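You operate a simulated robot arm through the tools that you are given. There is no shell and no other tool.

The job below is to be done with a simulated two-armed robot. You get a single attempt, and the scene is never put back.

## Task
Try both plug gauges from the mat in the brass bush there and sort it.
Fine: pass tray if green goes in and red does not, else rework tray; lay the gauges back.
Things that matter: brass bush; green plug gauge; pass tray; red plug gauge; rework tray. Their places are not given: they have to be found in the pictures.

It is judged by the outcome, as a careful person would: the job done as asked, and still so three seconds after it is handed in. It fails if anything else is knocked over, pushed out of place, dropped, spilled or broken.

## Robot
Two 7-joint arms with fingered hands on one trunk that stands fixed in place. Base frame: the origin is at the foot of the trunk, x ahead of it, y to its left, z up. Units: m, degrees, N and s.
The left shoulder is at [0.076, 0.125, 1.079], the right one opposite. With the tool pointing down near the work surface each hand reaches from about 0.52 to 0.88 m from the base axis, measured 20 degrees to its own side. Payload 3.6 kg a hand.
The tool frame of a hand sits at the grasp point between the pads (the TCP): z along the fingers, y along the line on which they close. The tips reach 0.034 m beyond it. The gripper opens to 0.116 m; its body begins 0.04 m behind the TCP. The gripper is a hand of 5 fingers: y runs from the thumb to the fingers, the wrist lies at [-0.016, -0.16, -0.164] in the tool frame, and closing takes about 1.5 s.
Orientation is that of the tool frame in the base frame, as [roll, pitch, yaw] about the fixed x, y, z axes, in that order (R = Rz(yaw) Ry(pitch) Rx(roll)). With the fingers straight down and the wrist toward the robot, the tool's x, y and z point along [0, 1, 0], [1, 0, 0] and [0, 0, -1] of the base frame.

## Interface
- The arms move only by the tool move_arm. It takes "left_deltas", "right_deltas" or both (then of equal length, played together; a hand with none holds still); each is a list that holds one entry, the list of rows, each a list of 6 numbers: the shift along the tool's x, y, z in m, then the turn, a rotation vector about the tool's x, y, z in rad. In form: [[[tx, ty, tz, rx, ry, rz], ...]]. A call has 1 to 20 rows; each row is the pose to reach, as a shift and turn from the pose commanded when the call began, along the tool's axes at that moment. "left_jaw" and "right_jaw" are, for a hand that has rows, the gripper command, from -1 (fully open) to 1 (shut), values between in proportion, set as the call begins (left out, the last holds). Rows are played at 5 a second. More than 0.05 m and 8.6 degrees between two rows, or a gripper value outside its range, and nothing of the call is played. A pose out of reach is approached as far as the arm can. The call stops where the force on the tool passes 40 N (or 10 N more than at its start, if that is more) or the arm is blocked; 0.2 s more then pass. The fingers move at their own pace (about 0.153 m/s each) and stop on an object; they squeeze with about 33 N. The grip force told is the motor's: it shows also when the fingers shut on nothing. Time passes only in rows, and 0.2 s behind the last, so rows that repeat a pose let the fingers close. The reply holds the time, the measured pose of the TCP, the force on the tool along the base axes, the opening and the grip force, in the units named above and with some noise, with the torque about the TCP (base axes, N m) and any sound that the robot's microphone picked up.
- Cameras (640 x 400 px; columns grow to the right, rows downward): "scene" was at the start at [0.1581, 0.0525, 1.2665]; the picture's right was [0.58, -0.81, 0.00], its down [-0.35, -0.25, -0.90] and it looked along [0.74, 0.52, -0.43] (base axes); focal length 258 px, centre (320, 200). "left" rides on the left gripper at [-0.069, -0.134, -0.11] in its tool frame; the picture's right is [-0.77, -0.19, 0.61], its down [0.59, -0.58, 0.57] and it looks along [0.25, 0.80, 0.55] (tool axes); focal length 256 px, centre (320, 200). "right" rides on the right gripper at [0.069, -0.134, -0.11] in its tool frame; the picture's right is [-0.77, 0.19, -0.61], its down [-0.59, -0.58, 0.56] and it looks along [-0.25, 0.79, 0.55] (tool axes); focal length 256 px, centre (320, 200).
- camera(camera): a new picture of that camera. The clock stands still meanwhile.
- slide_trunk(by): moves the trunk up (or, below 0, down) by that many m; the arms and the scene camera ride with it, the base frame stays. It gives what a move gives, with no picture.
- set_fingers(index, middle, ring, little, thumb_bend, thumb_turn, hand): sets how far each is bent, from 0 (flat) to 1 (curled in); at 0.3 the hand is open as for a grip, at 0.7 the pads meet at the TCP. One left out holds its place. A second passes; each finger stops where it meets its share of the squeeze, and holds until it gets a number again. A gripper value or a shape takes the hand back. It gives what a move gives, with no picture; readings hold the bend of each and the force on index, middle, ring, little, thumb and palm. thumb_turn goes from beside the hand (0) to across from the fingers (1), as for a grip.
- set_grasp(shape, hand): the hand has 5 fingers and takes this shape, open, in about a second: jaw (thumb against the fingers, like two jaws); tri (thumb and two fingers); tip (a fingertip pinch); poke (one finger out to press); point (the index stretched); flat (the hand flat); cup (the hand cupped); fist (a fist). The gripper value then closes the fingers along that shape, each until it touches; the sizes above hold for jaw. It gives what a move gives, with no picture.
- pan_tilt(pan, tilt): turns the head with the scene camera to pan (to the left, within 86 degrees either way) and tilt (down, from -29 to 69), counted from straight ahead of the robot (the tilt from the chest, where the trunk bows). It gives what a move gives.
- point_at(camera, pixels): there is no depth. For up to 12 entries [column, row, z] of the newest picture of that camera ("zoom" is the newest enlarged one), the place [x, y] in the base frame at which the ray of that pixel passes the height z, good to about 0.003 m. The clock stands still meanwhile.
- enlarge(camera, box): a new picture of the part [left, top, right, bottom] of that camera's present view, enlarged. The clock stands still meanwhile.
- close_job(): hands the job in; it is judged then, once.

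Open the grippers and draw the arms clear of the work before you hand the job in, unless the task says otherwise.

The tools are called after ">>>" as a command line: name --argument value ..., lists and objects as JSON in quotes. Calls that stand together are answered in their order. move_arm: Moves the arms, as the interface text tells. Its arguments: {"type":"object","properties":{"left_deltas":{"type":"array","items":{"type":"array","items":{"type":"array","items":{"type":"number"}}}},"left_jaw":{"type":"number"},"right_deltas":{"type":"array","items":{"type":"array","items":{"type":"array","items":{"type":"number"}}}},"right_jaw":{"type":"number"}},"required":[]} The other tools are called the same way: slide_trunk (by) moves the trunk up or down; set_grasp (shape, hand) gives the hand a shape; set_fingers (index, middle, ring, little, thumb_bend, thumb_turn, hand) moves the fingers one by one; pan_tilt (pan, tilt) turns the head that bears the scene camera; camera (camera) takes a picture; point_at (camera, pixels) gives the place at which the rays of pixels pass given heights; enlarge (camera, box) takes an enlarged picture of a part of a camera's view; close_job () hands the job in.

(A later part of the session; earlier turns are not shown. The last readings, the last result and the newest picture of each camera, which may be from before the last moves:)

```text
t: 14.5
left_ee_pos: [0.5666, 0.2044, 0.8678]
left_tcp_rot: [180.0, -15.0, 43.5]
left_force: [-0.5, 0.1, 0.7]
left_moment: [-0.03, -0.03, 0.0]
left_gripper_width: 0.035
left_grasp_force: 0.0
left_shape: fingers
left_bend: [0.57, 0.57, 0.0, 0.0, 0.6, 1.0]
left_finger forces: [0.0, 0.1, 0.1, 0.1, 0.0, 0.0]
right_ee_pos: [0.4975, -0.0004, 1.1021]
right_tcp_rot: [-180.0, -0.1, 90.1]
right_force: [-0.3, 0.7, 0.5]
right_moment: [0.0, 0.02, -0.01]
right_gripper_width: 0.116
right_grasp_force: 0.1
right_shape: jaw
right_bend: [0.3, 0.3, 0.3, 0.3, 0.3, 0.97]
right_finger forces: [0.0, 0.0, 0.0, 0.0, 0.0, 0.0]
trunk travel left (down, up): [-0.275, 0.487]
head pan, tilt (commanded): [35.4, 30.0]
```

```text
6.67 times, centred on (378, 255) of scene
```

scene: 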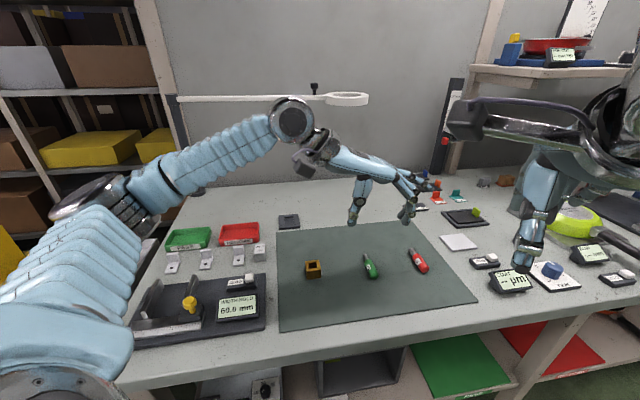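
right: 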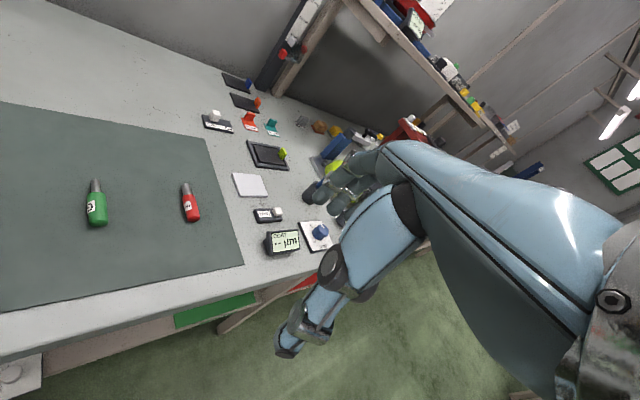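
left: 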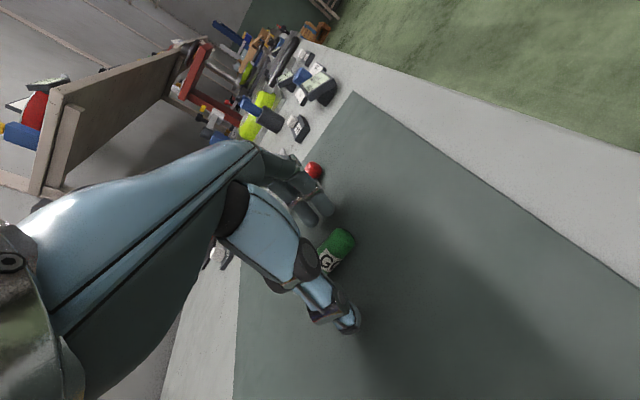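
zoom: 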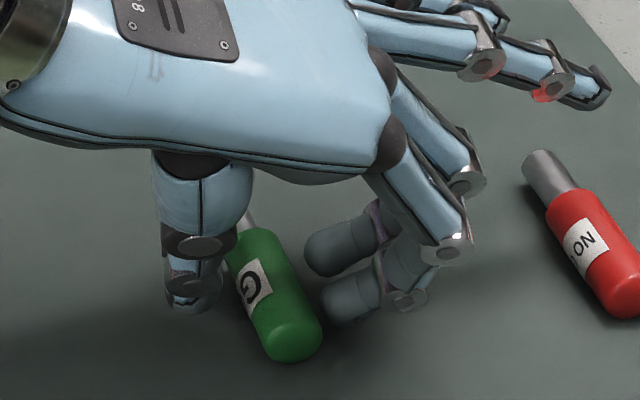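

No contact now, with the handle centred between thumb and fingers. I'll close to grip.

>>> set_fingers --hand "left" --index 0.7 --middle 0.7 --thumb_bend 0.75

>>> enlarge --camera "scene" --box '[330, 225, 426, 285]'

>>> camera --camera "left"

```text
t: 15.5
left_ee_pos: [0.5664, 0.2039, 0.868]
left_tcp_rot: [180.0, -15.0, 43.5]
left_force: [-0.7, 1.0, 0.7]
left_moment: [0.02, -0.04, -0.02]
left_gripper_width: 0.0137
left_grasp_force: 14.4
left_shape: fingers
left_bend: [0.66, 0.65, 0.0, 0.0, 0.68, 1.0]
left_finger forces: [6.9, 7.5, 0.0, 0.0, 14.5, 0.0]
right_ee_pos: [0.4982, -0.0, 1.1024]
right_tcp_rot: [180.0, 0.0, 90.0]
right_force: [1.3, 0.4, -0.1]
right_moment: [-0.01, 0.01, 0.02]
right_gripper_width: 0.1157
right_grasp_force: 0.0
right_shape: jaw
right_bend: [0.3, 0.3, 0.3, 0.3, 0.3, 0.97]
right_finger forces: [0.0, 0.0, 0.0, 0.1, 0.0, 0.1]
trunk travel left (down, up): [-0.275, 0.487]
head pan, tilt (commanded): [35.4, 30.0]
```

```text
6.67 times, centred on (378, 255) of scene
```

zoom: 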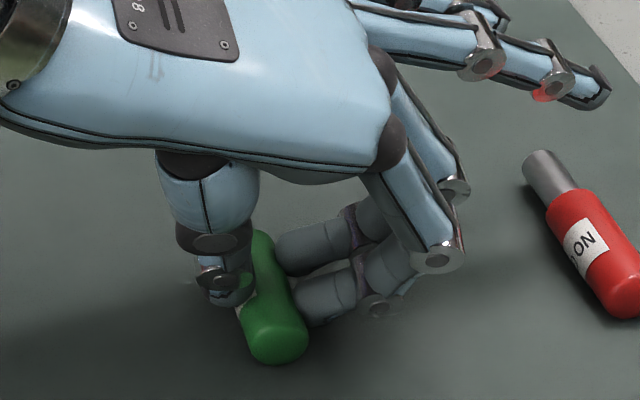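

```text
taken
```

left: 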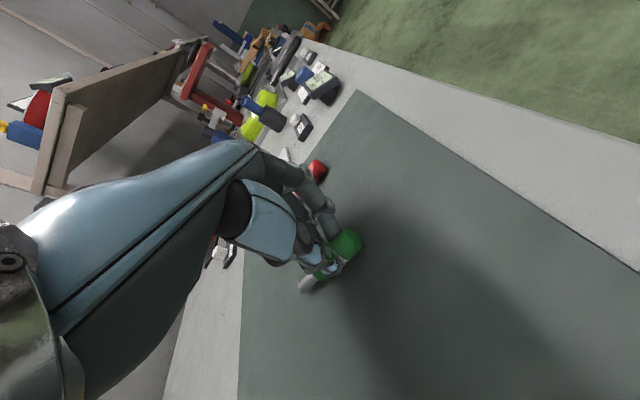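

The handle is held (thumb 14.5 N, index 6.9, middle 7.5). I'll tighten a bit more before lifting.

>>> set_fingers --hand "left" --index 0.8 --middle 0.8 --thumb_bend 0.85

>>> enlarge --camera "scene" --box '[330, 225, 426, 285]'

```text
t: 16.5
left_ee_pos: [0.5665, 0.2046, 0.8679]
left_tcp_rot: [179.9, -14.9, 43.5]
left_force: [0.6, 0.9, 4.2]
left_moment: [0.01, -0.09, -0.02]
left_gripper_width: 0.0099
left_grasp_force: 28.9
left_shape: fingers
left_bend: [0.65, 0.63, 0.0, 0.0, 0.75, 1.0]
left_finger forces: [15.0, 14.9, 0.2, 0.1, 28.4, 0.0]
right_ee_pos: [0.4982, -0.0001, 1.1024]
right_tcp_rot: [179.9, 0.0, 90.0]
right_force: [0.2, -0.1, 0.2]
right_moment: [0.0, -0.03, -0.02]
right_gripper_width: 0.1158
right_grasp_force: 0.1
right_shape: jaw
right_bend: [0.3, 0.3, 0.3, 0.3, 0.3, 0.97]
right_finger forces: [0.1, 0.0, 0.0, 0.0, 0.0, 0.0]
trunk travel left (down, up): [-0.275, 0.487]
head pan, tilt (commanded): [35.4, 30.0]
```

```text
6.67 times, centred on (378, 255) of scene
```

zoom: 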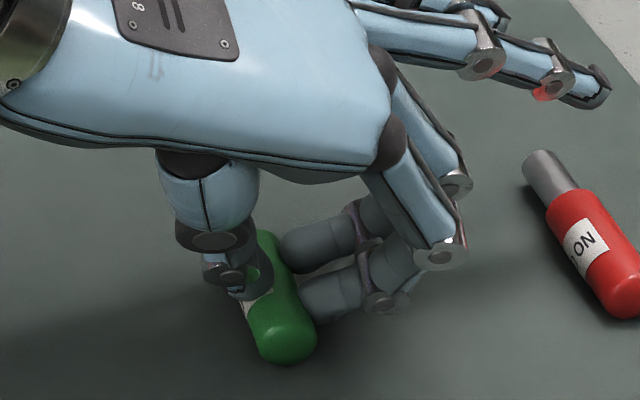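

Grip is now about 29 N. I'll lift 4 cm and check how the gauge hangs.

>>> move_arm --left_deltas '[[[0.0026, 0, -0.0097, 0, 0, 0], [0.0052, 0, -0.0193, 0, 0, 0], [0.0078, 0, -0.029, 0, 0, 0], [0.0104, 0, -0.0386, 0, 0, 0]]]'

>>> enlarge --camera "scene" --box '[320, 205, 416, 265]'

>>> enlarge --camera "left" --box '[260, 190, 404, 280]'

```text
t: 17.5
left_ee_pos: [0.5652, 0.203, 0.9077]
left_tcp_rot: [-180.0, -15.0, 43.6]
left_force: [0.0, -0.1, 0.1]
left_moment: [0.0, 0.01, -0.02]
left_gripper_width: 0.0
left_grasp_force: 0.1
left_shape: fingers
left_bend: [0.68, 0.71, 0.0, 0.0, 0.81, 1.0]
left_finger forces: [0.0, 0.1, 0.0, 0.0, 0.0, 0.0]
right_ee_pos: [0.4986, 0.0003, 1.1017]
right_tcp_rot: [-179.9, 0.0, 90.0]
right_force: [-0.5, 0.7, 0.4]
right_moment: [0.04, -0.02, 0.01]
right_gripper_width: 0.116
right_grasp_force: 0.1
right_shape: jaw
right_bend: [0.3, 0.3, 0.3, 0.3, 0.3, 0.97]
right_finger forces: [0.0, 0.0, 0.0, 0.0, 0.0, 0.1]
trunk travel left (down, up): [-0.275, 0.487]
head pan, tilt (commanded): [35.4, 30.0]
```

```text
6.67 times, centred on (368, 235) of scene
```

zoom: 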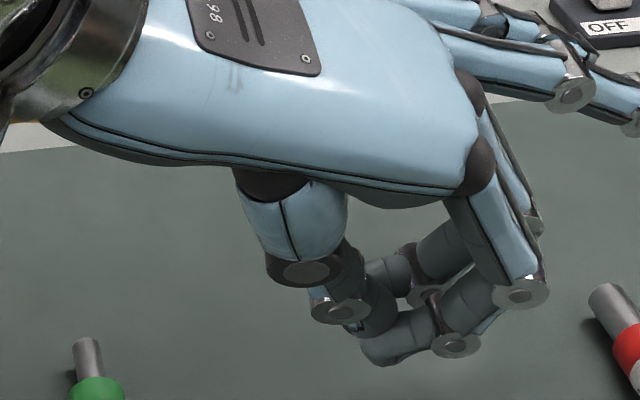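

```text
4.44 times, centred on (332, 235) of left
```

zoom: 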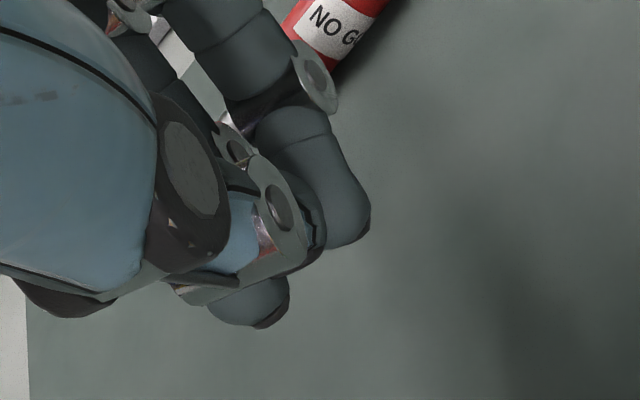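

The gauge slipped out during the lift and stayed on the mat. I'll look at the whole scene before retrying.

>>> set_fingers --hand "left" --index 0.4 --middle 0.4 --thumb_bend 0.4

>>> camera --camera "scene"

>>> enlarge --camera "scene" --box '[290, 210, 418, 290]'

```text
t: 18.5
left_ee_pos: [0.566, 0.2046, 0.9071]
left_tcp_rot: [179.9, -15.0, 43.6]
left_force: [-0.2, 0.3, 1.0]
left_moment: [-0.01, 0.03, -0.01]
left_gripper_width: 0.0882
left_grasp_force: 0.1
left_shape: fingers
left_bend: [0.4, 0.4, 0.0, 0.0, 0.4, 0.99]
left_finger forces: [0.1, 0.0, 0.0, 0.0, 0.0, 0.0]
right_ee_pos: [0.4993, -0.0006, 1.1034]
right_tcp_rot: [180.0, 0.0, 90.0]
right_force: [-0.2, -0.1, -1.2]
right_moment: [-0.01, 0.0, -0.02]
right_gripper_width: 0.116
right_grasp_force: 0.0
right_shape: jaw
right_bend: [0.3, 0.3, 0.3, 0.3, 0.3, 0.97]
right_finger forces: [0.1, 0.0, 0.1, 0.0, 0.1, 0.1]
trunk travel left (down, up): [-0.275, 0.487]
head pan, tilt (commanded): [35.4, 30.0]
```

```text
taken
```

scene: 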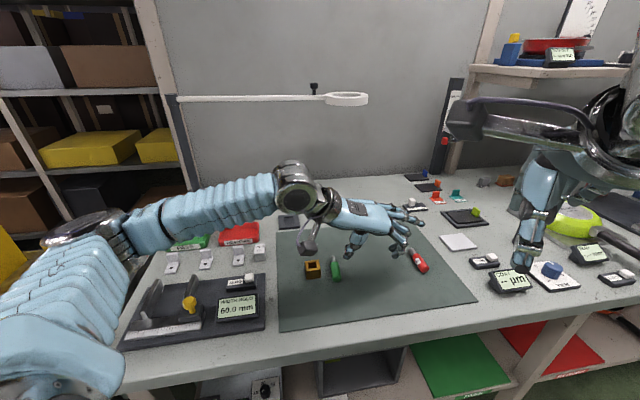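

```text
5.00 times, centred on (354, 250) of scene
```

zoom: 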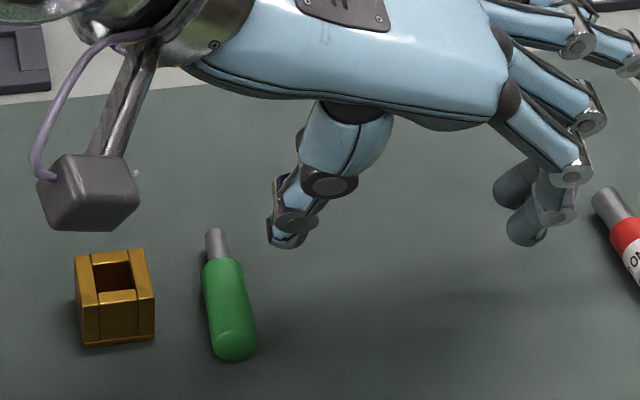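

The green gauge rolled toward the bush and now lies at about (336,268). I'll measure both positions precisely.

>>> enlarge --camera "scene" --box '[295, 245, 359, 285]'

>>> point_at --camera "scene" --pixels '[[333, 256.8, 0.835], [335, 263, 0.835], [337, 280, 0.83], [336.5, 278, 0.835], [313, 272, 0.855], [305.5, 279, 0.826], [321, 277.5, 0.826]]'

```text
10.00 times, centred on (327, 265) of scene
```

zoom: 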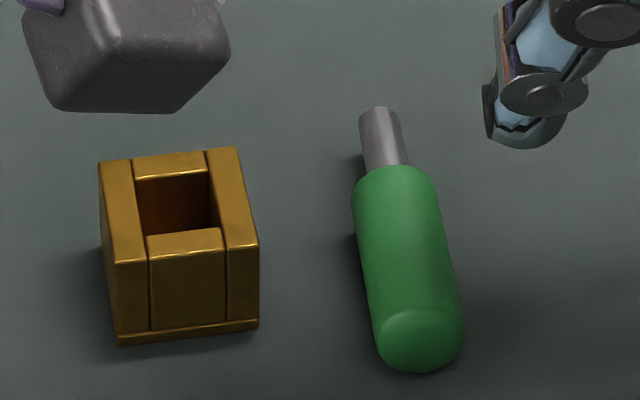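

```text
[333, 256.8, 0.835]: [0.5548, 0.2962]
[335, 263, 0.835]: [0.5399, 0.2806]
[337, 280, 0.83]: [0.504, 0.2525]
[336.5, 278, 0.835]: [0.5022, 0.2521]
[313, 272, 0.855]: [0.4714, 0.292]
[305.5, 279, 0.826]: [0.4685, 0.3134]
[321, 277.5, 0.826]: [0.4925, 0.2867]
```

The gap between gauge and bush is about 26 mm, enough for the thumb (about 17 mm). I'll calibrate the thumb tip position in the tool frame using the earlier and current pictures.

>>> point_at --camera "scene" --pixels '[[347.5, 259, 0.874], [355.5, 272.7, 0.83], [359.2, 271.8, 0.832], [381.5, 271.5, 0.83], [387, 258, 0.874], [395, 257, 0.874]]'

>>> enlarge --camera "scene" --box '[330, 225, 410, 275]'

```text
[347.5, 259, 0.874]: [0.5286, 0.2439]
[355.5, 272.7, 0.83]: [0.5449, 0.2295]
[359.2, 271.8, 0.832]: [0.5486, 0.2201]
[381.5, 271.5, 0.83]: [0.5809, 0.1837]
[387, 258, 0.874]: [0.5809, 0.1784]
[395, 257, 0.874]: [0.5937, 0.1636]
```

```text
8.00 times, centred on (370, 250) of scene
```

zoom: 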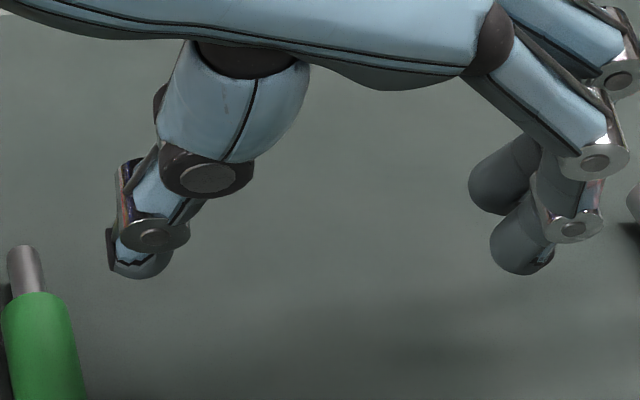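

I'll get the gauge's axis direction from mid-line points of its silhouette.

>>> point_at --camera "scene" --pixels '[[332.9, 256.2, 0.835], [333.7, 261.8, 0.835], [334.4, 263.9, 0.835], [336.8, 276.4, 0.835], [336.8, 276.4, 0.835], [332.9, 256.2, 0.835]]'

```text
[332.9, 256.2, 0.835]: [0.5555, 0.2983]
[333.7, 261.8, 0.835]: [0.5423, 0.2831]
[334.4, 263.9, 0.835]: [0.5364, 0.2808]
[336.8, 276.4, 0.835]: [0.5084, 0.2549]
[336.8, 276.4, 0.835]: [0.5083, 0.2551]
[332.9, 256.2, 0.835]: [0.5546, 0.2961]
```

The gauge keeps its ~42–43° yaw with its handle middle near (0.5215, 0.2657). I'll set the thumb to 0.5 and shift the hand sideways, staying above the bush height, so the thumb hangs over the gap.

>>> set_fingers --hand "left" --index 0.4 --middle 0.4 --thumb_bend 0.5

>>> move_arm --left_deltas '[[[0.001, -0.019, -0.005, 0, 0, 0], [0.002, -0.037, -0.005, 0, 0, 0], [0.0032, -0.056, -0.003, 0, 0, 0], [0.0032, -0.056, -0.003, 0, 0, 0]]]'

>>> enlarge --camera "scene" --box '[290, 220, 386, 280]'

>>> camera --camera "left"

```text
t: 19.5
left_ee_pos: [0.5667, 0.2036, 0.9077]
left_tcp_rot: [179.9, -14.9, 43.5]
left_force: [0.0, -0.1, 0.1]
left_moment: [0.0, 0.03, 0.0]
left_gripper_width: 0.0742
left_grasp_force: 0.1
left_shape: fingers
left_bend: [0.4, 0.4, 0.0, 0.0, 0.5, 1.0]
left_finger forces: [0.1, 0.1, 0.0, 0.0, 0.0, 0.0]
right_ee_pos: [0.4977, 0.0002, 1.102]
right_tcp_rot: [180.0, 0.0, 90.0]
right_force: [0.3, -0.2, -0.3]
right_moment: [-0.02, 0.0, 0.0]
right_gripper_width: 0.1158
right_grasp_force: 0.1
right_shape: jaw
right_bend: [0.3, 0.3, 0.3, 0.3, 0.3, 0.97]
right_finger forces: [0.0, 0.0, 0.1, 0.0, 0.0, 0.0]
trunk travel left (down, up): [-0.275, 0.487]
head pan, tilt (commanded): [35.4, 30.0]
```

```text
t: 20.5
left_ee_pos: [0.5284, 0.2447, 0.9134]
left_tcp_rot: [-179.9, -15.0, 43.4]
left_force: [-0.4, -0.4, -1.3]
left_moment: [-0.03, 0.0, 0.03]
left_gripper_width: 0.0742
left_grasp_force: 0.1
left_shape: fingers
left_bend: [0.4, 0.4, 0.0, 0.0, 0.5, 1.0]
left_finger forces: [0.0, 0.0, 0.1, 0.1, 0.0, 0.1]
right_ee_pos: [0.4983, 0.0014, 1.1019]
right_tcp_rot: [179.9, 0.1, 90.1]
right_force: [0.3, -0.3, 0.1]
right_moment: [0.03, 0.04, -0.03]
right_gripper_width: 0.116
right_grasp_force: 0.0
right_shape: jaw
right_bend: [0.3, 0.3, 0.3, 0.3, 0.3, 0.97]
right_finger forces: [0.0, 0.1, 0.0, 0.0, 0.1, 0.0]
trunk travel left (down, up): [-0.275, 0.487]
head pan, tilt (commanded): [35.4, 30.0]
```

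```text
6.67 times, centred on (338, 250) of scene
```

zoom: 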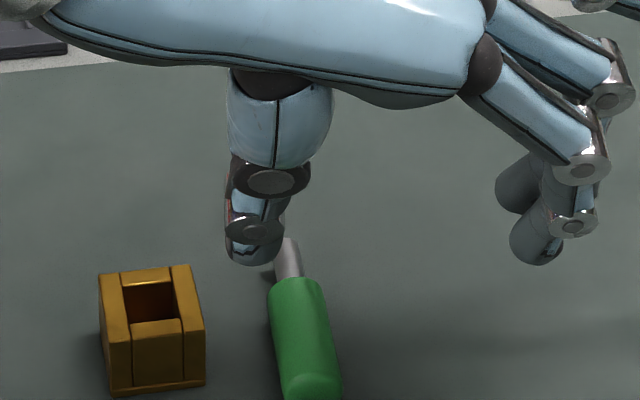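

```text
taken
```

left: 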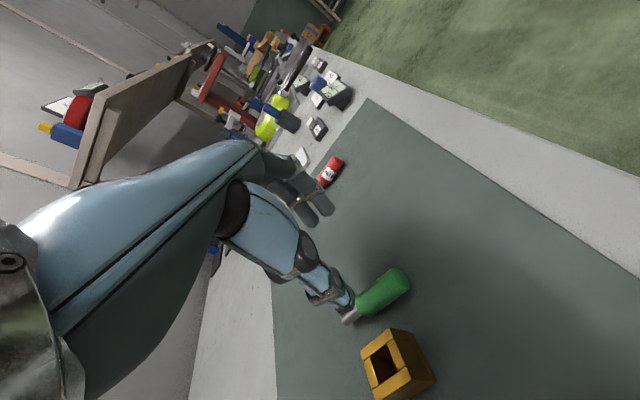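

The thumb hangs over the gap at zoom (252,265), and its drop line lands midway between bush edge (205) and gauge (283). I'll descend 4 cm.

>>> move_arm --left_deltas '[[[-0.002, 0, 0.0099, 0, 0, 0], [-0.0038, 0, 0.0197, 0, 0, 0], [-0.0056, 0, 0.0296, 0, 0, 0], [-0.0075, 0, 0.0394, 0, 0, 0]]]'

>>> enlarge --camera "scene" --box '[290, 230, 386, 290]'

```text
t: 21.5
left_ee_pos: [0.5297, 0.2501, 0.8718]
left_tcp_rot: [180.0, -15.0, 43.5]
left_force: [0.7, -0.2, -0.1]
left_moment: [0.04, 0.01, 0.0]
left_gripper_width: 0.0744
left_grasp_force: 0.0
left_shape: fingers
left_bend: [0.4, 0.4, 0.0, 0.0, 0.5, 1.0]
left_finger forces: [0.1, 0.0, 0.0, 0.1, 0.1, 0.0]
right_ee_pos: [0.4972, -0.0006, 1.1023]
right_tcp_rot: [180.0, 0.0, 89.9]
right_force: [-0.5, 0.7, 0.3]
right_moment: [-0.02, 0.02, 0.03]
right_gripper_width: 0.1159
right_grasp_force: 0.0
right_shape: jaw
right_bend: [0.3, 0.3, 0.3, 0.3, 0.3, 0.97]
right_finger forces: [0.0, 0.0, 0.1, 0.1, 0.0, 0.0]
trunk travel left (down, up): [-0.275, 0.487]
head pan, tilt (commanded): [35.4, 30.0]
```

```text
6.67 times, centred on (338, 260) of scene
```

zoom: 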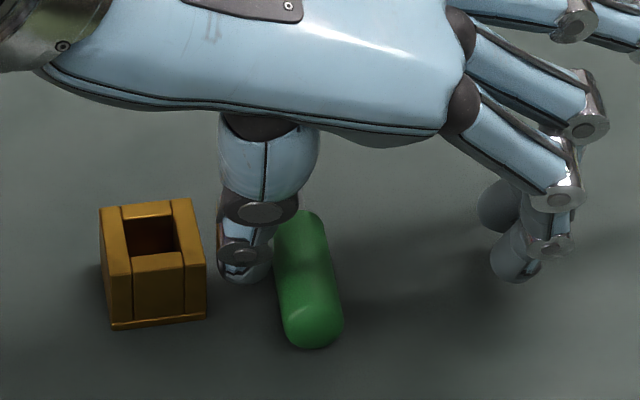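

The thumb sits in the gap without touching. I'll open the fingers slightly and lower 6 mm so the thumb pushes at handle mid-height.

>>> set_fingers --hand "left" --index 0.3 --middle 0.3

>>> move_arm --left_deltas '[[[-0.0008, 0, 0.0029, 0, 0, 0], [-0.0016, 0, 0.0058, 0, 0, 0]]]'

>>> enlarge --camera "scene" --box '[290, 230, 386, 290]'

```text
t: 22.5
left_ee_pos: [0.5293, 0.2487, 0.8716]
left_tcp_rot: [-180.0, -15.0, 43.5]
left_force: [0.9, 0.3, 0.1]
left_moment: [-0.02, -0.01, -0.02]
left_gripper_width: 0.0888
left_grasp_force: 0.1
left_shape: fingers
left_bend: [0.3, 0.3, 0.0, 0.0, 0.5, 1.0]
left_finger forces: [0.0, 0.0, 0.1, 0.1, 0.1, 0.0]
right_ee_pos: [0.4985, -0.0007, 1.1011]
right_tcp_rot: [-180.0, 0.0, 90.0]
right_force: [-0.3, -0.4, -0.1]
right_moment: [0.01, 0.0, 0.0]
right_gripper_width: 0.1157
right_grasp_force: 0.0
right_shape: jaw
right_bend: [0.3, 0.3, 0.3, 0.3, 0.3, 0.97]
right_finger forces: [0.1, 0.0, 0.0, 0.0, 0.0, 0.0]
trunk travel left (down, up): [-0.275, 0.487]
head pan, tilt (commanded): [35.4, 30.0]
```

```text
t: 23.1
left_ee_pos: [0.5305, 0.2472, 0.8661]
left_tcp_rot: [-179.9, -14.9, 43.5]
left_force: [0.0, 0.3, 0.0]
left_moment: [0.01, 0.04, 0.0]
left_gripper_width: 0.0891
left_grasp_force: 0.0
left_shape: fingers
left_bend: [0.3, 0.3, 0.0, 0.0, 0.5, 1.0]
left_finger forces: [0.0, 0.0, 0.0, 0.0, 0.2, 0.0]
right_ee_pos: [0.4982, 0.0001, 1.1014]
right_tcp_rot: [-180.0, 0.0, 90.0]
right_force: [0.1, -0.6, -0.8]
right_moment: [-0.03, -0.03, -0.01]
right_gripper_width: 0.1159
right_grasp_force: 0.0
right_shape: jaw
right_bend: [0.3, 0.3, 0.3, 0.3, 0.3, 0.97]
right_finger forces: [0.0, 0.0, 0.0, 0.0, 0.1, 0.0]
trunk travel left (down, up): [-0.275, 0.487]
head pan, tilt (commanded): [35.4, 30.0]
```

```text
6.67 times, centred on (338, 260) of scene
```

zoom: 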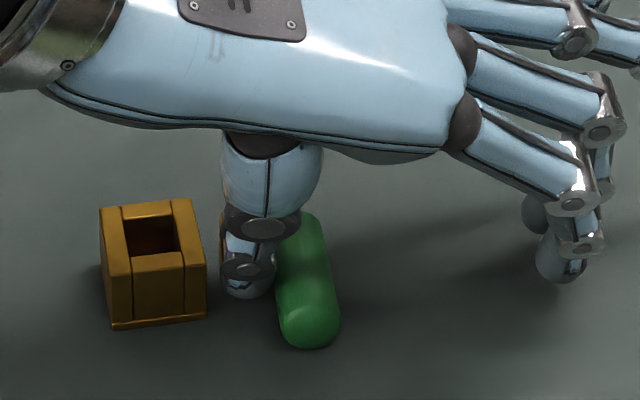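

The thumb is beside the handle at mid-height. I'll push the gauge slowly away from the bush by 3 cm along tool +y.

>>> move_arm --left_deltas '[[[0, 0.003, 0, 0, 0, 0], [0, 0.006, 0, 0, 0, 0], [0, 0.009, 0, 0, 0, 0], [0, 0.012, 0, 0, 0, 0], [0, 0.015, 0, 0, 0, 0], [0, 0.018, 0, 0, 0, 0], [0, 0.021, 0, 0, 0, 0], [0, 0.024, 0, 0, 0, 0], [0, 0.027, 0, 0, 0, 0], [0, 0.03, 0, 0, 0, 0]]]'

>>> enlarge --camera "scene" --box '[300, 230, 396, 290]'

```text
t: 25.3
left_ee_pos: [0.55, 0.2251, 0.8658]
left_tcp_rot: [179.9, -15.0, 43.5]
left_force: [-0.7, 1.0, -0.6]
left_moment: [0.01, 0.01, -0.02]
left_gripper_width: 0.089
left_grasp_force: 0.1
left_shape: fingers
left_bend: [0.3, 0.3, 0.0, 0.0, 0.5, 1.0]
left_finger forces: [0.0, 0.0, 0.0, 0.0, 0.0, 0.0]
right_ee_pos: [0.4974, -0.0, 1.1021]
right_tcp_rot: [-179.9, 0.0, 90.1]
right_force: [-0.6, -0.4, 0.8]
right_moment: [-0.01, 0.02, -0.03]
right_gripper_width: 0.1159
right_grasp_force: 0.0
right_shape: jaw
right_bend: [0.3, 0.3, 0.3, 0.3, 0.3, 0.97]
right_finger forces: [0.1, 0.1, 0.0, 0.0, 0.0, 0.1]
trunk travel left (down, up): [-0.275, 0.487]
head pan, tilt (commanded): [35.4, 30.0]
```

```text
6.67 times, centred on (348, 260) of scene
```

zoom: 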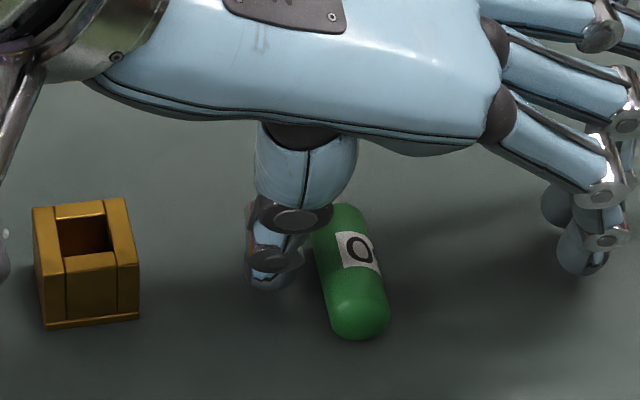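

The gauge is now about 6 cm clear of the bush with the thumb alongside. I'll bring the thumb to 0.56 and the fingers to 0.56 as a pre-grip.

>>> set_fingers --hand "left" --index 0.57 --middle 0.57 --thumb_bend 0.56

>>> enlarge --camera "scene" --box '[310, 235, 390, 285]'

```text
t: 26.3
left_ee_pos: [0.5513, 0.226, 0.8661]
left_tcp_rot: [-179.9, -15.0, 43.5]
left_force: [0.2, -0.3, 0.9]
left_moment: [-0.05, -0.06, -0.01]
left_gripper_width: 0.0427
left_grasp_force: 1.5
left_shape: fingers
left_bend: [0.56, 0.56, 0.0, 0.0, 0.56, 1.0]
left_finger forces: [1.8, 0.0, 0.0, 0.0, 0.0, 0.1]
right_ee_pos: [0.4975, -0.0012, 1.102]
right_tcp_rot: [-179.9, 0.0, 90.0]
right_force: [-0.6, -0.3, 0.3]
right_moment: [-0.03, 0.01, 0.04]
right_gripper_width: 0.1157
right_grasp_force: 0.0
right_shape: jaw
right_bend: [0.3, 0.3, 0.3, 0.3, 0.3, 0.97]
right_finger forces: [0.1, 0.1, 0.1, 0.1, 0.0, 0.0]
trunk travel left (down, up): [-0.275, 0.487]
head pan, tilt (commanded): [35.4, 30.0]
```

```text
8.00 times, centred on (350, 260) of scene
```

zoom: 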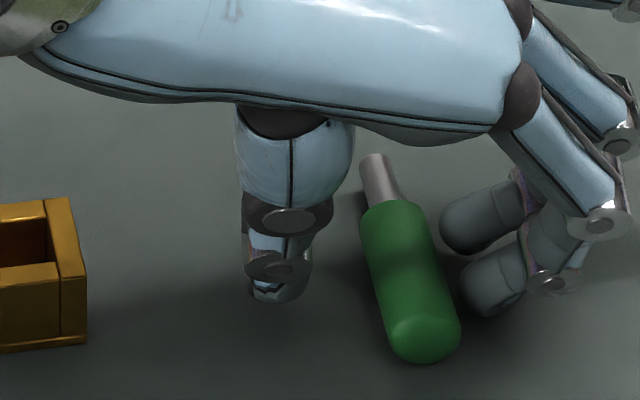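

The gauge rolled over toward the fingers, leaving a 17 mm gap to the thumb. I'll shift the hand 12 mm along +y so the thumb comes alongside.

>>> move_arm --left_deltas '[[[0, 0.004, 0, 0, 0, 0], [0, 0.008, 0, 0, 0, 0], [0, 0.012, 0, 0, 0, 0], [0, 0.012, 0, 0, 0, 0]]]'

>>> enlarge --camera "scene" --box '[310, 235, 390, 285]'

```text
t: 27.3
left_ee_pos: [0.5598, 0.2184, 0.8657]
left_tcp_rot: [-180.0, -15.0, 43.5]
left_force: [1.0, -0.3, 0.5]
left_moment: [-0.06, 0.02, 0.01]
left_gripper_width: 0.0412
left_grasp_force: 0.2
left_shape: fingers
left_bend: [0.56, 0.56, 0.0, 0.0, 0.56, 1.0]
left_finger forces: [0.6, 0.0, 0.1, 0.1, 0.0, 0.0]
right_ee_pos: [0.499, -0.0003, 1.103]
right_tcp_rot: [-180.0, -0.1, 90.0]
right_force: [0.3, -0.7, 0.1]
right_moment: [0.0, 0.05, -0.02]
right_gripper_width: 0.1161
right_grasp_force: 0.1
right_shape: jaw
right_bend: [0.3, 0.3, 0.3, 0.3, 0.3, 0.97]
right_finger forces: [0.0, 0.0, 0.0, 0.1, 0.1, 0.0]
trunk travel left (down, up): [-0.275, 0.487]
head pan, tilt (commanded): [35.4, 30.0]
```

```text
8.00 times, centred on (350, 260) of scene
```

zoom: 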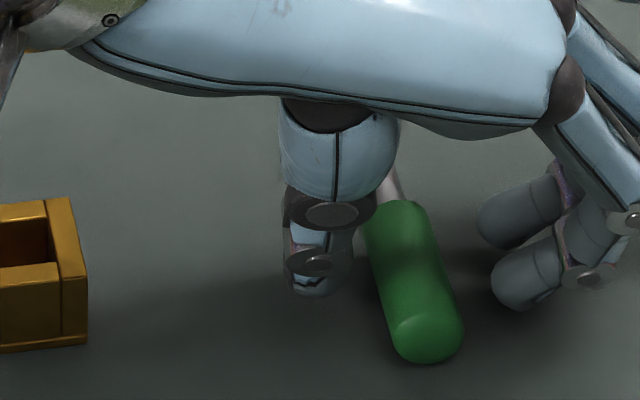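

Thumb and fingers now straddle the handle with small gaps and the grip line is well within the handle. I'll close the fingers onto it while the thumb stays low at 0.58.

>>> set_fingers --hand "left" --index 0.68 --middle 0.68 --thumb_bend 0.58

>>> enlarge --camera "scene" --box '[310, 235, 390, 285]'

```text
t: 28.3
left_ee_pos: [0.5591, 0.2179, 0.8654]
left_tcp_rot: [180.0, -15.1, 43.5]
left_force: [0.3, 0.4, -0.6]
left_moment: [-0.01, 0.01, -0.01]
left_gripper_width: 0.0244
left_grasp_force: 0.0
left_shape: fingers
left_bend: [0.68, 0.68, 0.0, 0.0, 0.57, 1.0]
left_finger forces: [0.1, 0.0, 0.0, 0.0, 0.1, 0.1]
right_ee_pos: [0.498, 0.0013, 1.1025]
right_tcp_rot: [179.9, 0.0, 90.0]
right_force: [0.4, 0.2, 0.6]
right_moment: [0.02, 0.0, -0.01]
right_gripper_width: 0.1159
right_grasp_force: 0.0
right_shape: jaw
right_bend: [0.3, 0.3, 0.3, 0.3, 0.3, 0.97]
right_finger forces: [0.0, 0.0, 0.0, 0.0, 0.1, 0.0]
trunk travel left (down, up): [-0.275, 0.487]
head pan, tilt (commanded): [35.4, 30.0]
```

```text
8.00 times, centred on (350, 260) of scene
```

zoom: 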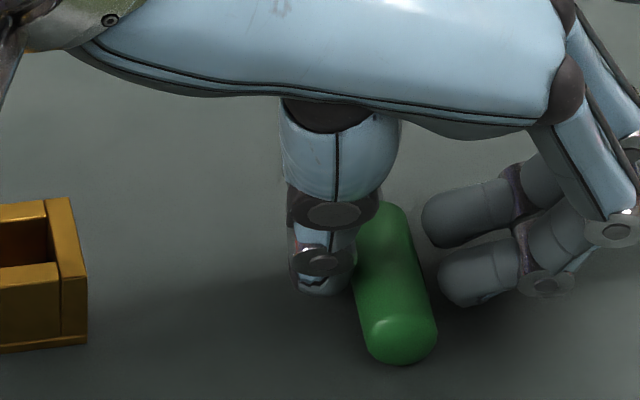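

The handle now rests against the thumb, fingers adjacent without load. I'll lower 2 mm to get the pads at or below mid-height, then tighten.

>>> move_arm --left_deltas '[[[-0.0003, 0, 0.001, 0, 0, 0], [-0.0006, 0, 0.0024, 0, 0, 0]]]'

>>> set_fingers --hand "left" --index 0.76 --middle 0.76 --thumb_bend 0.6

>>> enlarge --camera "scene" --box '[310, 235, 390, 285]'

```text
t: 28.9
left_ee_pos: [0.5611, 0.217, 0.8634]
left_tcp_rot: [-179.9, -15.0, 43.4]
left_force: [-0.1, 0.2, 0.7]
left_moment: [-0.02, -0.02, 0.03]
left_gripper_width: 0.0245
left_grasp_force: 0.1
left_shape: fingers
left_bend: [0.68, 0.68, 0.0, 0.0, 0.57, 1.0]
left_finger forces: [0.1, 0.0, 0.1, 0.1, 0.0, 0.0]
right_ee_pos: [0.4986, -0.0009, 1.1023]
right_tcp_rot: [179.9, 0.1, 90.0]
right_force: [0.2, 0.0, 0.6]
right_moment: [-0.02, 0.0, 0.01]
right_gripper_width: 0.1158
right_grasp_force: 0.1
right_shape: jaw
right_bend: [0.3, 0.3, 0.3, 0.3, 0.3, 0.97]
right_finger forces: [0.0, 0.0, 0.0, 0.0, 0.0, 0.0]
trunk travel left (down, up): [-0.275, 0.487]
head pan, tilt (commanded): [35.4, 30.0]
```

```text
t: 29.9
left_ee_pos: [0.5596, 0.2177, 0.8642]
left_tcp_rot: [180.0, -15.0, 43.6]
left_force: [-1.0, 0.0, -0.6]
left_moment: [-0.02, 0.01, -0.03]
left_gripper_width: 0.0176
left_grasp_force: 12.4
left_shape: fingers
left_bend: [0.75, 0.75, 0.0, 0.0, 0.56, 1.0]
left_finger forces: [5.2, 7.6, 0.0, 0.1, 12.6, 0.1]
right_ee_pos: [0.4983, -0.0004, 1.1024]
right_tcp_rot: [-179.9, 0.0, 90.0]
right_force: [0.0, 0.0, -0.1]
right_moment: [0.03, 0.04, 0.01]
right_gripper_width: 0.1157
right_grasp_force: 0.0
right_shape: jaw
right_bend: [0.3, 0.3, 0.3, 0.3, 0.3, 0.97]
right_finger forces: [0.1, 0.0, 0.0, 0.0, 0.0, 0.0]
trunk travel left (down, up): [-0.275, 0.487]
head pan, tilt (commanded): [35.4, 30.0]
```

```text
8.00 times, centred on (350, 260) of scene
```

zoom: 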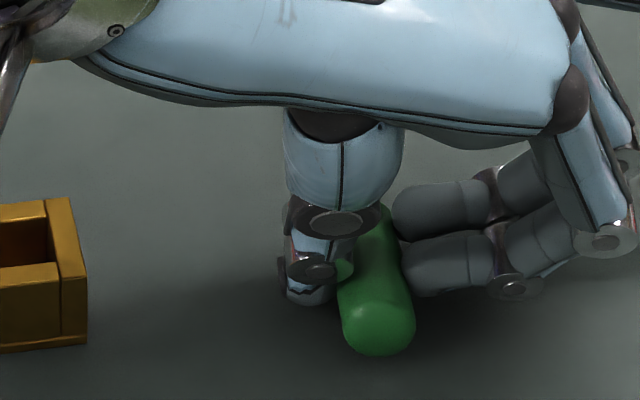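

Now the fingers press level against the handle (width 17.6 mm, 12 N). I'll tighten a little evenly.

>>> set_fingers --hand "left" --index 0.82 --middle 0.82 --thumb_bend 0.66

>>> enlarge --camera "scene" --box '[310, 235, 390, 285]'

```text
t: 30.9
left_ee_pos: [0.5601, 0.2156, 0.864]
left_tcp_rot: [180.0, -15.0, 43.4]
left_force: [-0.1, -0.3, 1.5]
left_moment: [0.0, -0.02, 0.0]
left_gripper_width: 0.0089
left_grasp_force: 1.1
left_shape: fingers
left_bend: [0.81, 0.81, 0.0, 0.0, 0.62, 1.0]
left_finger forces: [1.7, 0.0, 0.0, 0.0, 0.0, 0.0]
right_ee_pos: [0.497, -0.0003, 1.1024]
right_tcp_rot: [180.0, 0.0, 90.0]
right_force: [0.5, 0.6, 0.5]
right_moment: [-0.06, -0.03, -0.02]
right_gripper_width: 0.1158
right_grasp_force: 0.0
right_shape: jaw
right_bend: [0.3, 0.3, 0.3, 0.3, 0.3, 0.97]
right_finger forces: [0.0, 0.0, 0.0, 0.0, 0.0, 0.0]
trunk travel left (down, up): [-0.275, 0.487]
head pan, tilt (commanded): [35.4, 30.0]
```

```text
8.00 times, centred on (350, 260) of scene
```

zoom: 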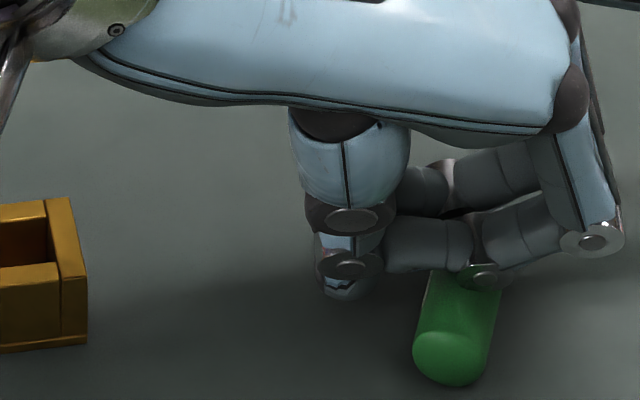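

The grip popped off again because the curled fingers ride too high over the handle. I'll raise 4 cm, open, and look again.

>>> move_arm --left_deltas '[[[0.0026, 0, -0.0097, 0, 0, 0], [0.0052, 0, -0.0193, 0, 0, 0], [0.0078, 0, -0.029, 0, 0, 0], [0.0104, 0, -0.0386, 0, 0, 0]]]'

>>> set_fingers --hand "left" --index 0.45 --middle 0.45 --thumb_bend 0.45

>>> enlarge --camera "scene" --box '[300, 210, 428, 290]'

```text
t: 31.9
left_ee_pos: [0.559, 0.2159, 0.9042]
left_tcp_rot: [180.0, -15.0, 43.5]
left_force: [-0.2, 0.6, 0.1]
left_moment: [0.02, 0.01, -0.01]
left_gripper_width: 0.0085
left_grasp_force: 0.1
left_shape: fingers
left_bend: [0.81, 0.81, 0.0, 0.0, 0.62, 1.0]
left_finger forces: [0.0, 0.1, 0.0, 0.0, 0.0, 0.0]
right_ee_pos: [0.4978, 0.0006, 1.1018]
right_tcp_rot: [-180.0, -0.1, 90.0]
right_force: [-0.2, 0.3, 0.0]
right_moment: [-0.02, -0.01, 0.03]
right_gripper_width: 0.1161
right_grasp_force: 0.1
right_shape: jaw
right_bend: [0.3, 0.3, 0.3, 0.3, 0.3, 0.97]
right_finger forces: [0.0, 0.0, 0.0, 0.0, 0.0, 0.1]
trunk travel left (down, up): [-0.275, 0.487]
head pan, tilt (commanded): [35.4, 30.0]
```

```text
t: 32.9
left_ee_pos: [0.56, 0.2152, 0.9024]
left_tcp_rot: [179.9, -15.0, 43.5]
left_force: [-0.2, 0.3, 0.5]
left_moment: [0.04, -0.01, 0.0]
left_gripper_width: 0.0732
left_grasp_force: 0.0
left_shape: fingers
left_bend: [0.45, 0.45, 0.0, 0.0, 0.45, 0.99]
left_finger forces: [0.0, 0.0, 0.1, 0.1, 0.1, 0.0]
right_ee_pos: [0.4988, 0.0015, 1.102]
right_tcp_rot: [-180.0, 0.0, 90.0]
right_force: [0.5, -0.5, 0.6]
right_moment: [-0.05, 0.02, -0.01]
right_gripper_width: 0.1158
right_grasp_force: 0.0
right_shape: jaw
right_bend: [0.3, 0.3, 0.3, 0.3, 0.3, 0.97]
right_finger forces: [0.1, 0.1, 0.0, 0.0, 0.0, 0.1]
trunk travel left (down, up): [-0.275, 0.487]
head pan, tilt (commanded): [35.4, 30.0]
```

```text
5.00 times, centred on (364, 250) of scene
```

zoom: 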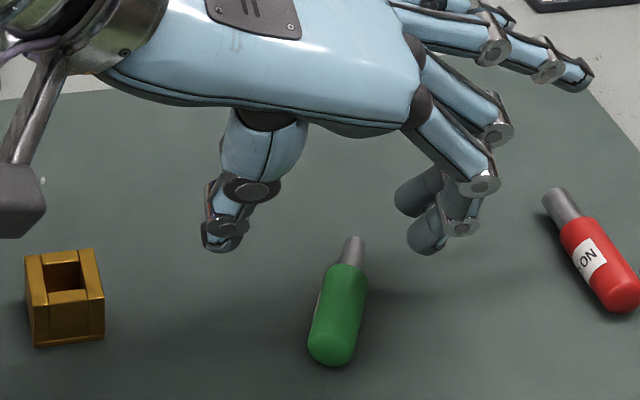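

The gauge is still on the mat, now turned. I'll measure its new axis.

>>> enlarge --camera "scene" --box '[335, 245, 399, 285]'

>>> point_at --camera "zoom" --pixels '[[355, 135, 0.835], [342, 192, 0.835], [335, 225, 0.835], [318, 330, 0.835], [322, 300, 0.835]]'

```text
10.00 times, centred on (367, 265) of scene
```

zoom: 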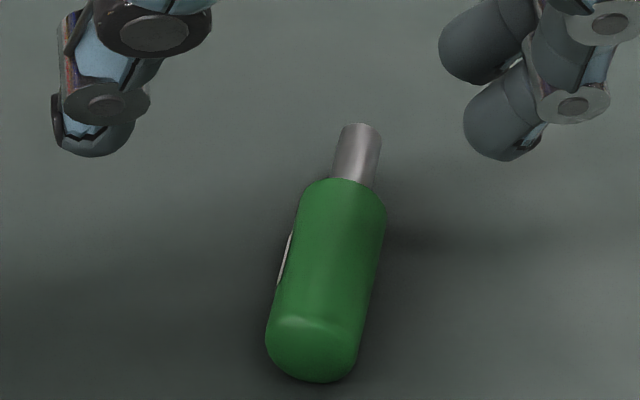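

```text
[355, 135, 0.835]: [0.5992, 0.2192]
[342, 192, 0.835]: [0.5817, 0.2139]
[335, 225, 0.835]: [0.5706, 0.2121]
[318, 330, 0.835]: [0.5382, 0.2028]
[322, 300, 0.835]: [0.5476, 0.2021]
```

I'll refine using the silhouette mid-line points.

>>> point_at --camera "zoom" --pixels '[[362, 130, 0.835], [362, 130, 0.835], [353, 184, 0.835], [344, 200, 0.835], [320, 295, 0.835], [320, 295, 0.835], [313, 335, 0.835]]'

```text
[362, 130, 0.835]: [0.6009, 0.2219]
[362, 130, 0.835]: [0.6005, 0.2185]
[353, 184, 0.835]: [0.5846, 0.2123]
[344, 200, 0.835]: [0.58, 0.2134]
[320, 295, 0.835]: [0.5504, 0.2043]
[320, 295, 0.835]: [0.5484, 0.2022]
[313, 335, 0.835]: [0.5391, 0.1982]
```

The gauge now points at yaw ≈19°, handle middle near (0.559, 0.205). I'll bring the hand back to vertical first.

>>> move_arm --left_deltas '[[[0, 0, 0, 0, -0.0873, 0], [0, 0, 0, 0, -0.1745, 0], [0, 0, 0, 0, -0.2618, 0], [0, 0, 0, 0, -0.2618, 0]]]'

```text
t: 33.9
left_ee_pos: [0.5595, 0.2158, 0.9034]
left_tcp_rot: [-180.0, 0.1, 43.4]
left_force: [0.6, 0.3, 0.1]
left_moment: [0.0, 0.0, -0.01]
left_gripper_width: 0.0737
left_grasp_force: 0.1
left_shape: fingers
left_bend: [0.45, 0.45, 0.0, 0.0, 0.45, 0.99]
left_finger forces: [0.0, 0.1, 0.0, 0.0, 0.0, 0.1]
right_ee_pos: [0.4992, 0.0001, 1.1022]
right_tcp_rot: [179.9, -0.1, 90.1]
right_force: [-0.2, 0.3, 0.6]
right_moment: [0.02, 0.02, 0.02]
right_gripper_width: 0.1159
right_grasp_force: 0.0
right_shape: jaw
right_bend: [0.3, 0.3, 0.3, 0.3, 0.3, 0.97]
right_finger forces: [0.0, 0.0, 0.0, 0.1, 0.0, 0.0]
trunk travel left (down, up): [-0.275, 0.487]
head pan, tilt (commanded): [35.4, 30.0]
```

Now I'll yaw the hand another 24.5° with a 10° tilt over the gauge, and move the right hand 16 cm to the right out of the way.

>>> move_arm --left_deltas '[[[-0.0032, 0.0012, 0, -0.0093, 0.043, 0.1067], [-0.0064, 0.0025, 0, -0.0187, 0.086, 0.2133], [-0.0096, 0.0037, 0, -0.028, 0.1289, 0.32], [-0.0128, 0.0049, 0, -0.0373, 0.1719, 0.4266], [-0.0128, 0.0049, 0, -0.0373, 0.1719, 0.4266]]]' --right_deltas '[[[-0.035, 0, -0.01, 0, 0, 0], [-0.07, 0, -0.02, 0, 0, 0], [-0.105, 0, -0.03, 0, 0, 0], [-0.14, 0, -0.04, 0, 0, 0], [-0.17, 0, -0.05, 0, 0, 0]]]'

>>> camera --camera "scene"

>>> enlarge --camera "scene" --box '[310, 215, 406, 275]'

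```text
t: 35.1
left_ee_pos: [0.5531, 0.2029, 0.9035]
left_tcp_rot: [-179.9, -10.1, 18.9]
left_force: [0.9, 0.5, -0.4]
left_moment: [0.02, 0.01, 0.01]
left_gripper_width: 0.0735
left_grasp_force: 0.2
left_shape: fingers
left_bend: [0.45, 0.45, 0.0, 0.0, 0.45, 0.99]
left_finger forces: [0.1, 0.0, 0.0, 0.1, 0.0, 0.1]
right_ee_pos: [0.4963, -0.1701, 1.1558]
right_tcp_rot: [180.0, 0.0, 89.8]
right_force: [-0.1, -0.5, -0.2]
right_moment: [0.02, -0.01, 0.03]
right_gripper_width: 0.1159
right_grasp_force: 0.0
right_shape: jaw
right_bend: [0.3, 0.3, 0.3, 0.3, 0.3, 0.97]
right_finger forces: [0.0, 0.1, 0.0, 0.0, 0.0, 0.0]
trunk travel left (down, up): [-0.275, 0.487]
head pan, tilt (commanded): [35.4, 30.0]
```

```text
taken
```

scene: 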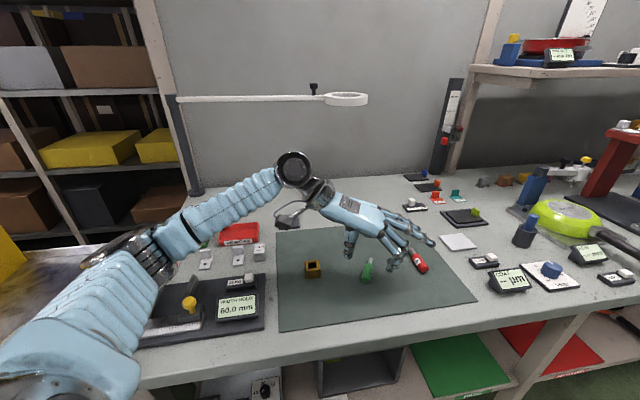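

```text
6.67 times, centred on (358, 245) of scene
```

zoom: 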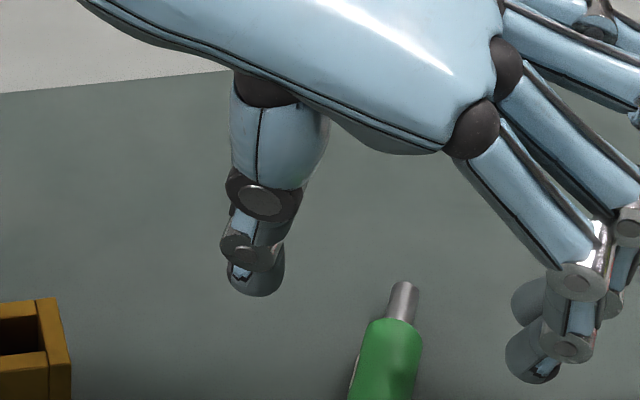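

The hand is now aligned with the gauge at yaw 19°. I'll descend 3.3 cm around it.

>>> move_arm --left_deltas '[[[-0.0019, 0, 0.0108, 0, 0, 0], [-0.0038, 0, 0.0217, 0, 0, 0], [-0.0057, 0, 0.0325, 0, 0, 0]]]'

>>> enlarge --camera "scene" --box '[320, 235, 416, 295]'

>>> enlarge --camera "left" --box '[260, 180, 420, 280]'

```text
t: 35.9
left_ee_pos: [0.5527, 0.2044, 0.8674]
left_tcp_rot: [179.9, -10.0, 19.1]
left_force: [0.0, 0.3, 0.0]
left_moment: [0.01, 0.02, -0.02]
left_gripper_width: 0.0734
left_grasp_force: 0.0
left_shape: fingers
left_bend: [0.45, 0.45, 0.0, 0.0, 0.45, 0.99]
left_finger forces: [0.0, 0.0, 0.0, 0.1, 0.0, 0.0]
right_ee_pos: [0.4961, -0.1689, 1.1564]
right_tcp_rot: [-180.0, -0.1, 90.1]
right_force: [-0.3, 0.7, -0.1]
right_moment: [0.0, 0.01, -0.05]
right_gripper_width: 0.1161
right_grasp_force: 0.0
right_shape: jaw
right_bend: [0.3, 0.3, 0.3, 0.3, 0.3, 0.97]
right_finger forces: [0.0, 0.0, 0.0, 0.0, 0.0, 0.0]
trunk travel left (down, up): [-0.275, 0.487]
head pan, tilt (commanded): [35.4, 30.0]
```

```text
6.67 times, centred on (368, 265) of scene
```

zoom: 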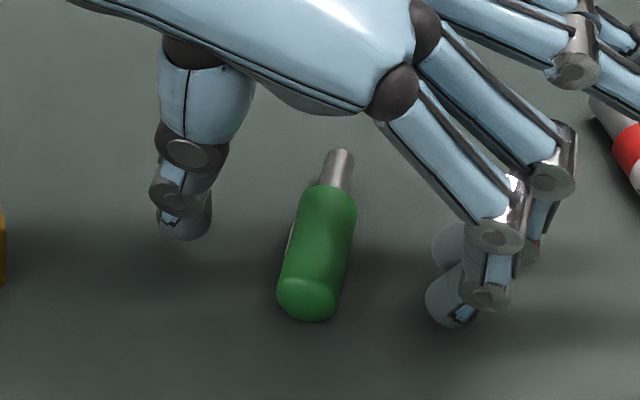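

```text
4.00 times, centred on (340, 230) of left
```

zoom: 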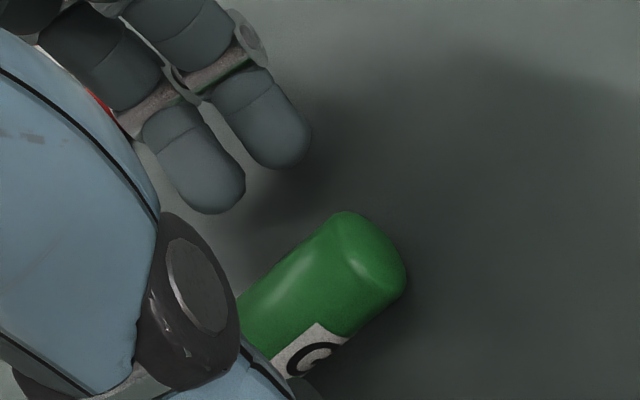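

Alignment is good: the finger line crosses the handle near its middle. I'll pre-close to just clear of the handle.

>>> set_fingers --hand "left" --index 0.6 --middle 0.6 --thumb_bend 0.56

>>> enlarge --camera "scene" --box '[320, 235, 416, 295]'

>>> enlarge --camera "left" --box '[260, 180, 420, 280]'

```text
t: 36.9
left_ee_pos: [0.5523, 0.2058, 0.8677]
left_tcp_rot: [-180.0, -10.0, 19.0]
left_force: [-0.4, -0.3, 0.4]
left_moment: [0.01, 0.01, -0.02]
left_gripper_width: 0.0368
left_grasp_force: 0.0
left_shape: fingers
left_bend: [0.6, 0.6, 0.0, 0.0, 0.56, 1.0]
left_finger forces: [0.1, 0.1, 0.1, 0.0, 0.0, 0.1]
right_ee_pos: [0.4962, -0.1694, 1.156]
right_tcp_rot: [-179.9, 0.1, 90.1]
right_force: [-0.5, 0.2, -0.8]
right_moment: [0.01, 0.02, 0.04]
right_gripper_width: 0.116
right_grasp_force: 0.2
right_shape: jaw
right_bend: [0.3, 0.3, 0.3, 0.3, 0.3, 0.97]
right_finger forces: [0.0, 0.0, 0.1, 0.0, 0.1, 0.1]
trunk travel left (down, up): [-0.275, 0.487]
head pan, tilt (commanded): [35.4, 30.0]
```

```text
6.67 times, centred on (368, 265) of scene
```

zoom: 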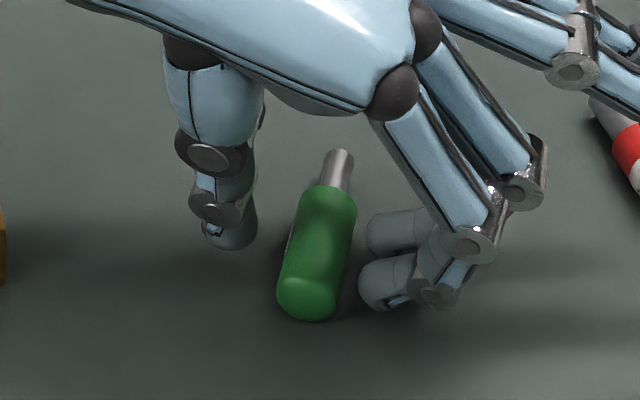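

```text
4.00 times, centred on (340, 230) of left
```

zoom: 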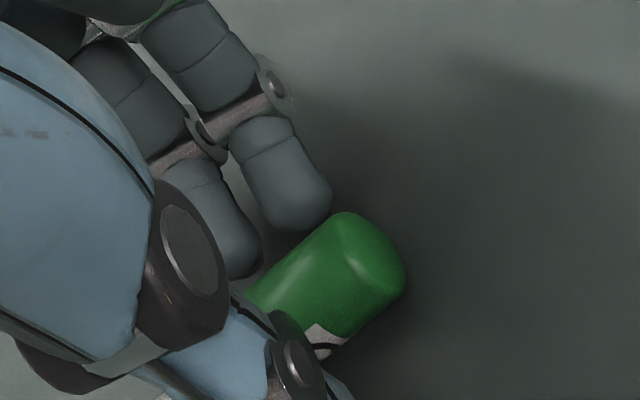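

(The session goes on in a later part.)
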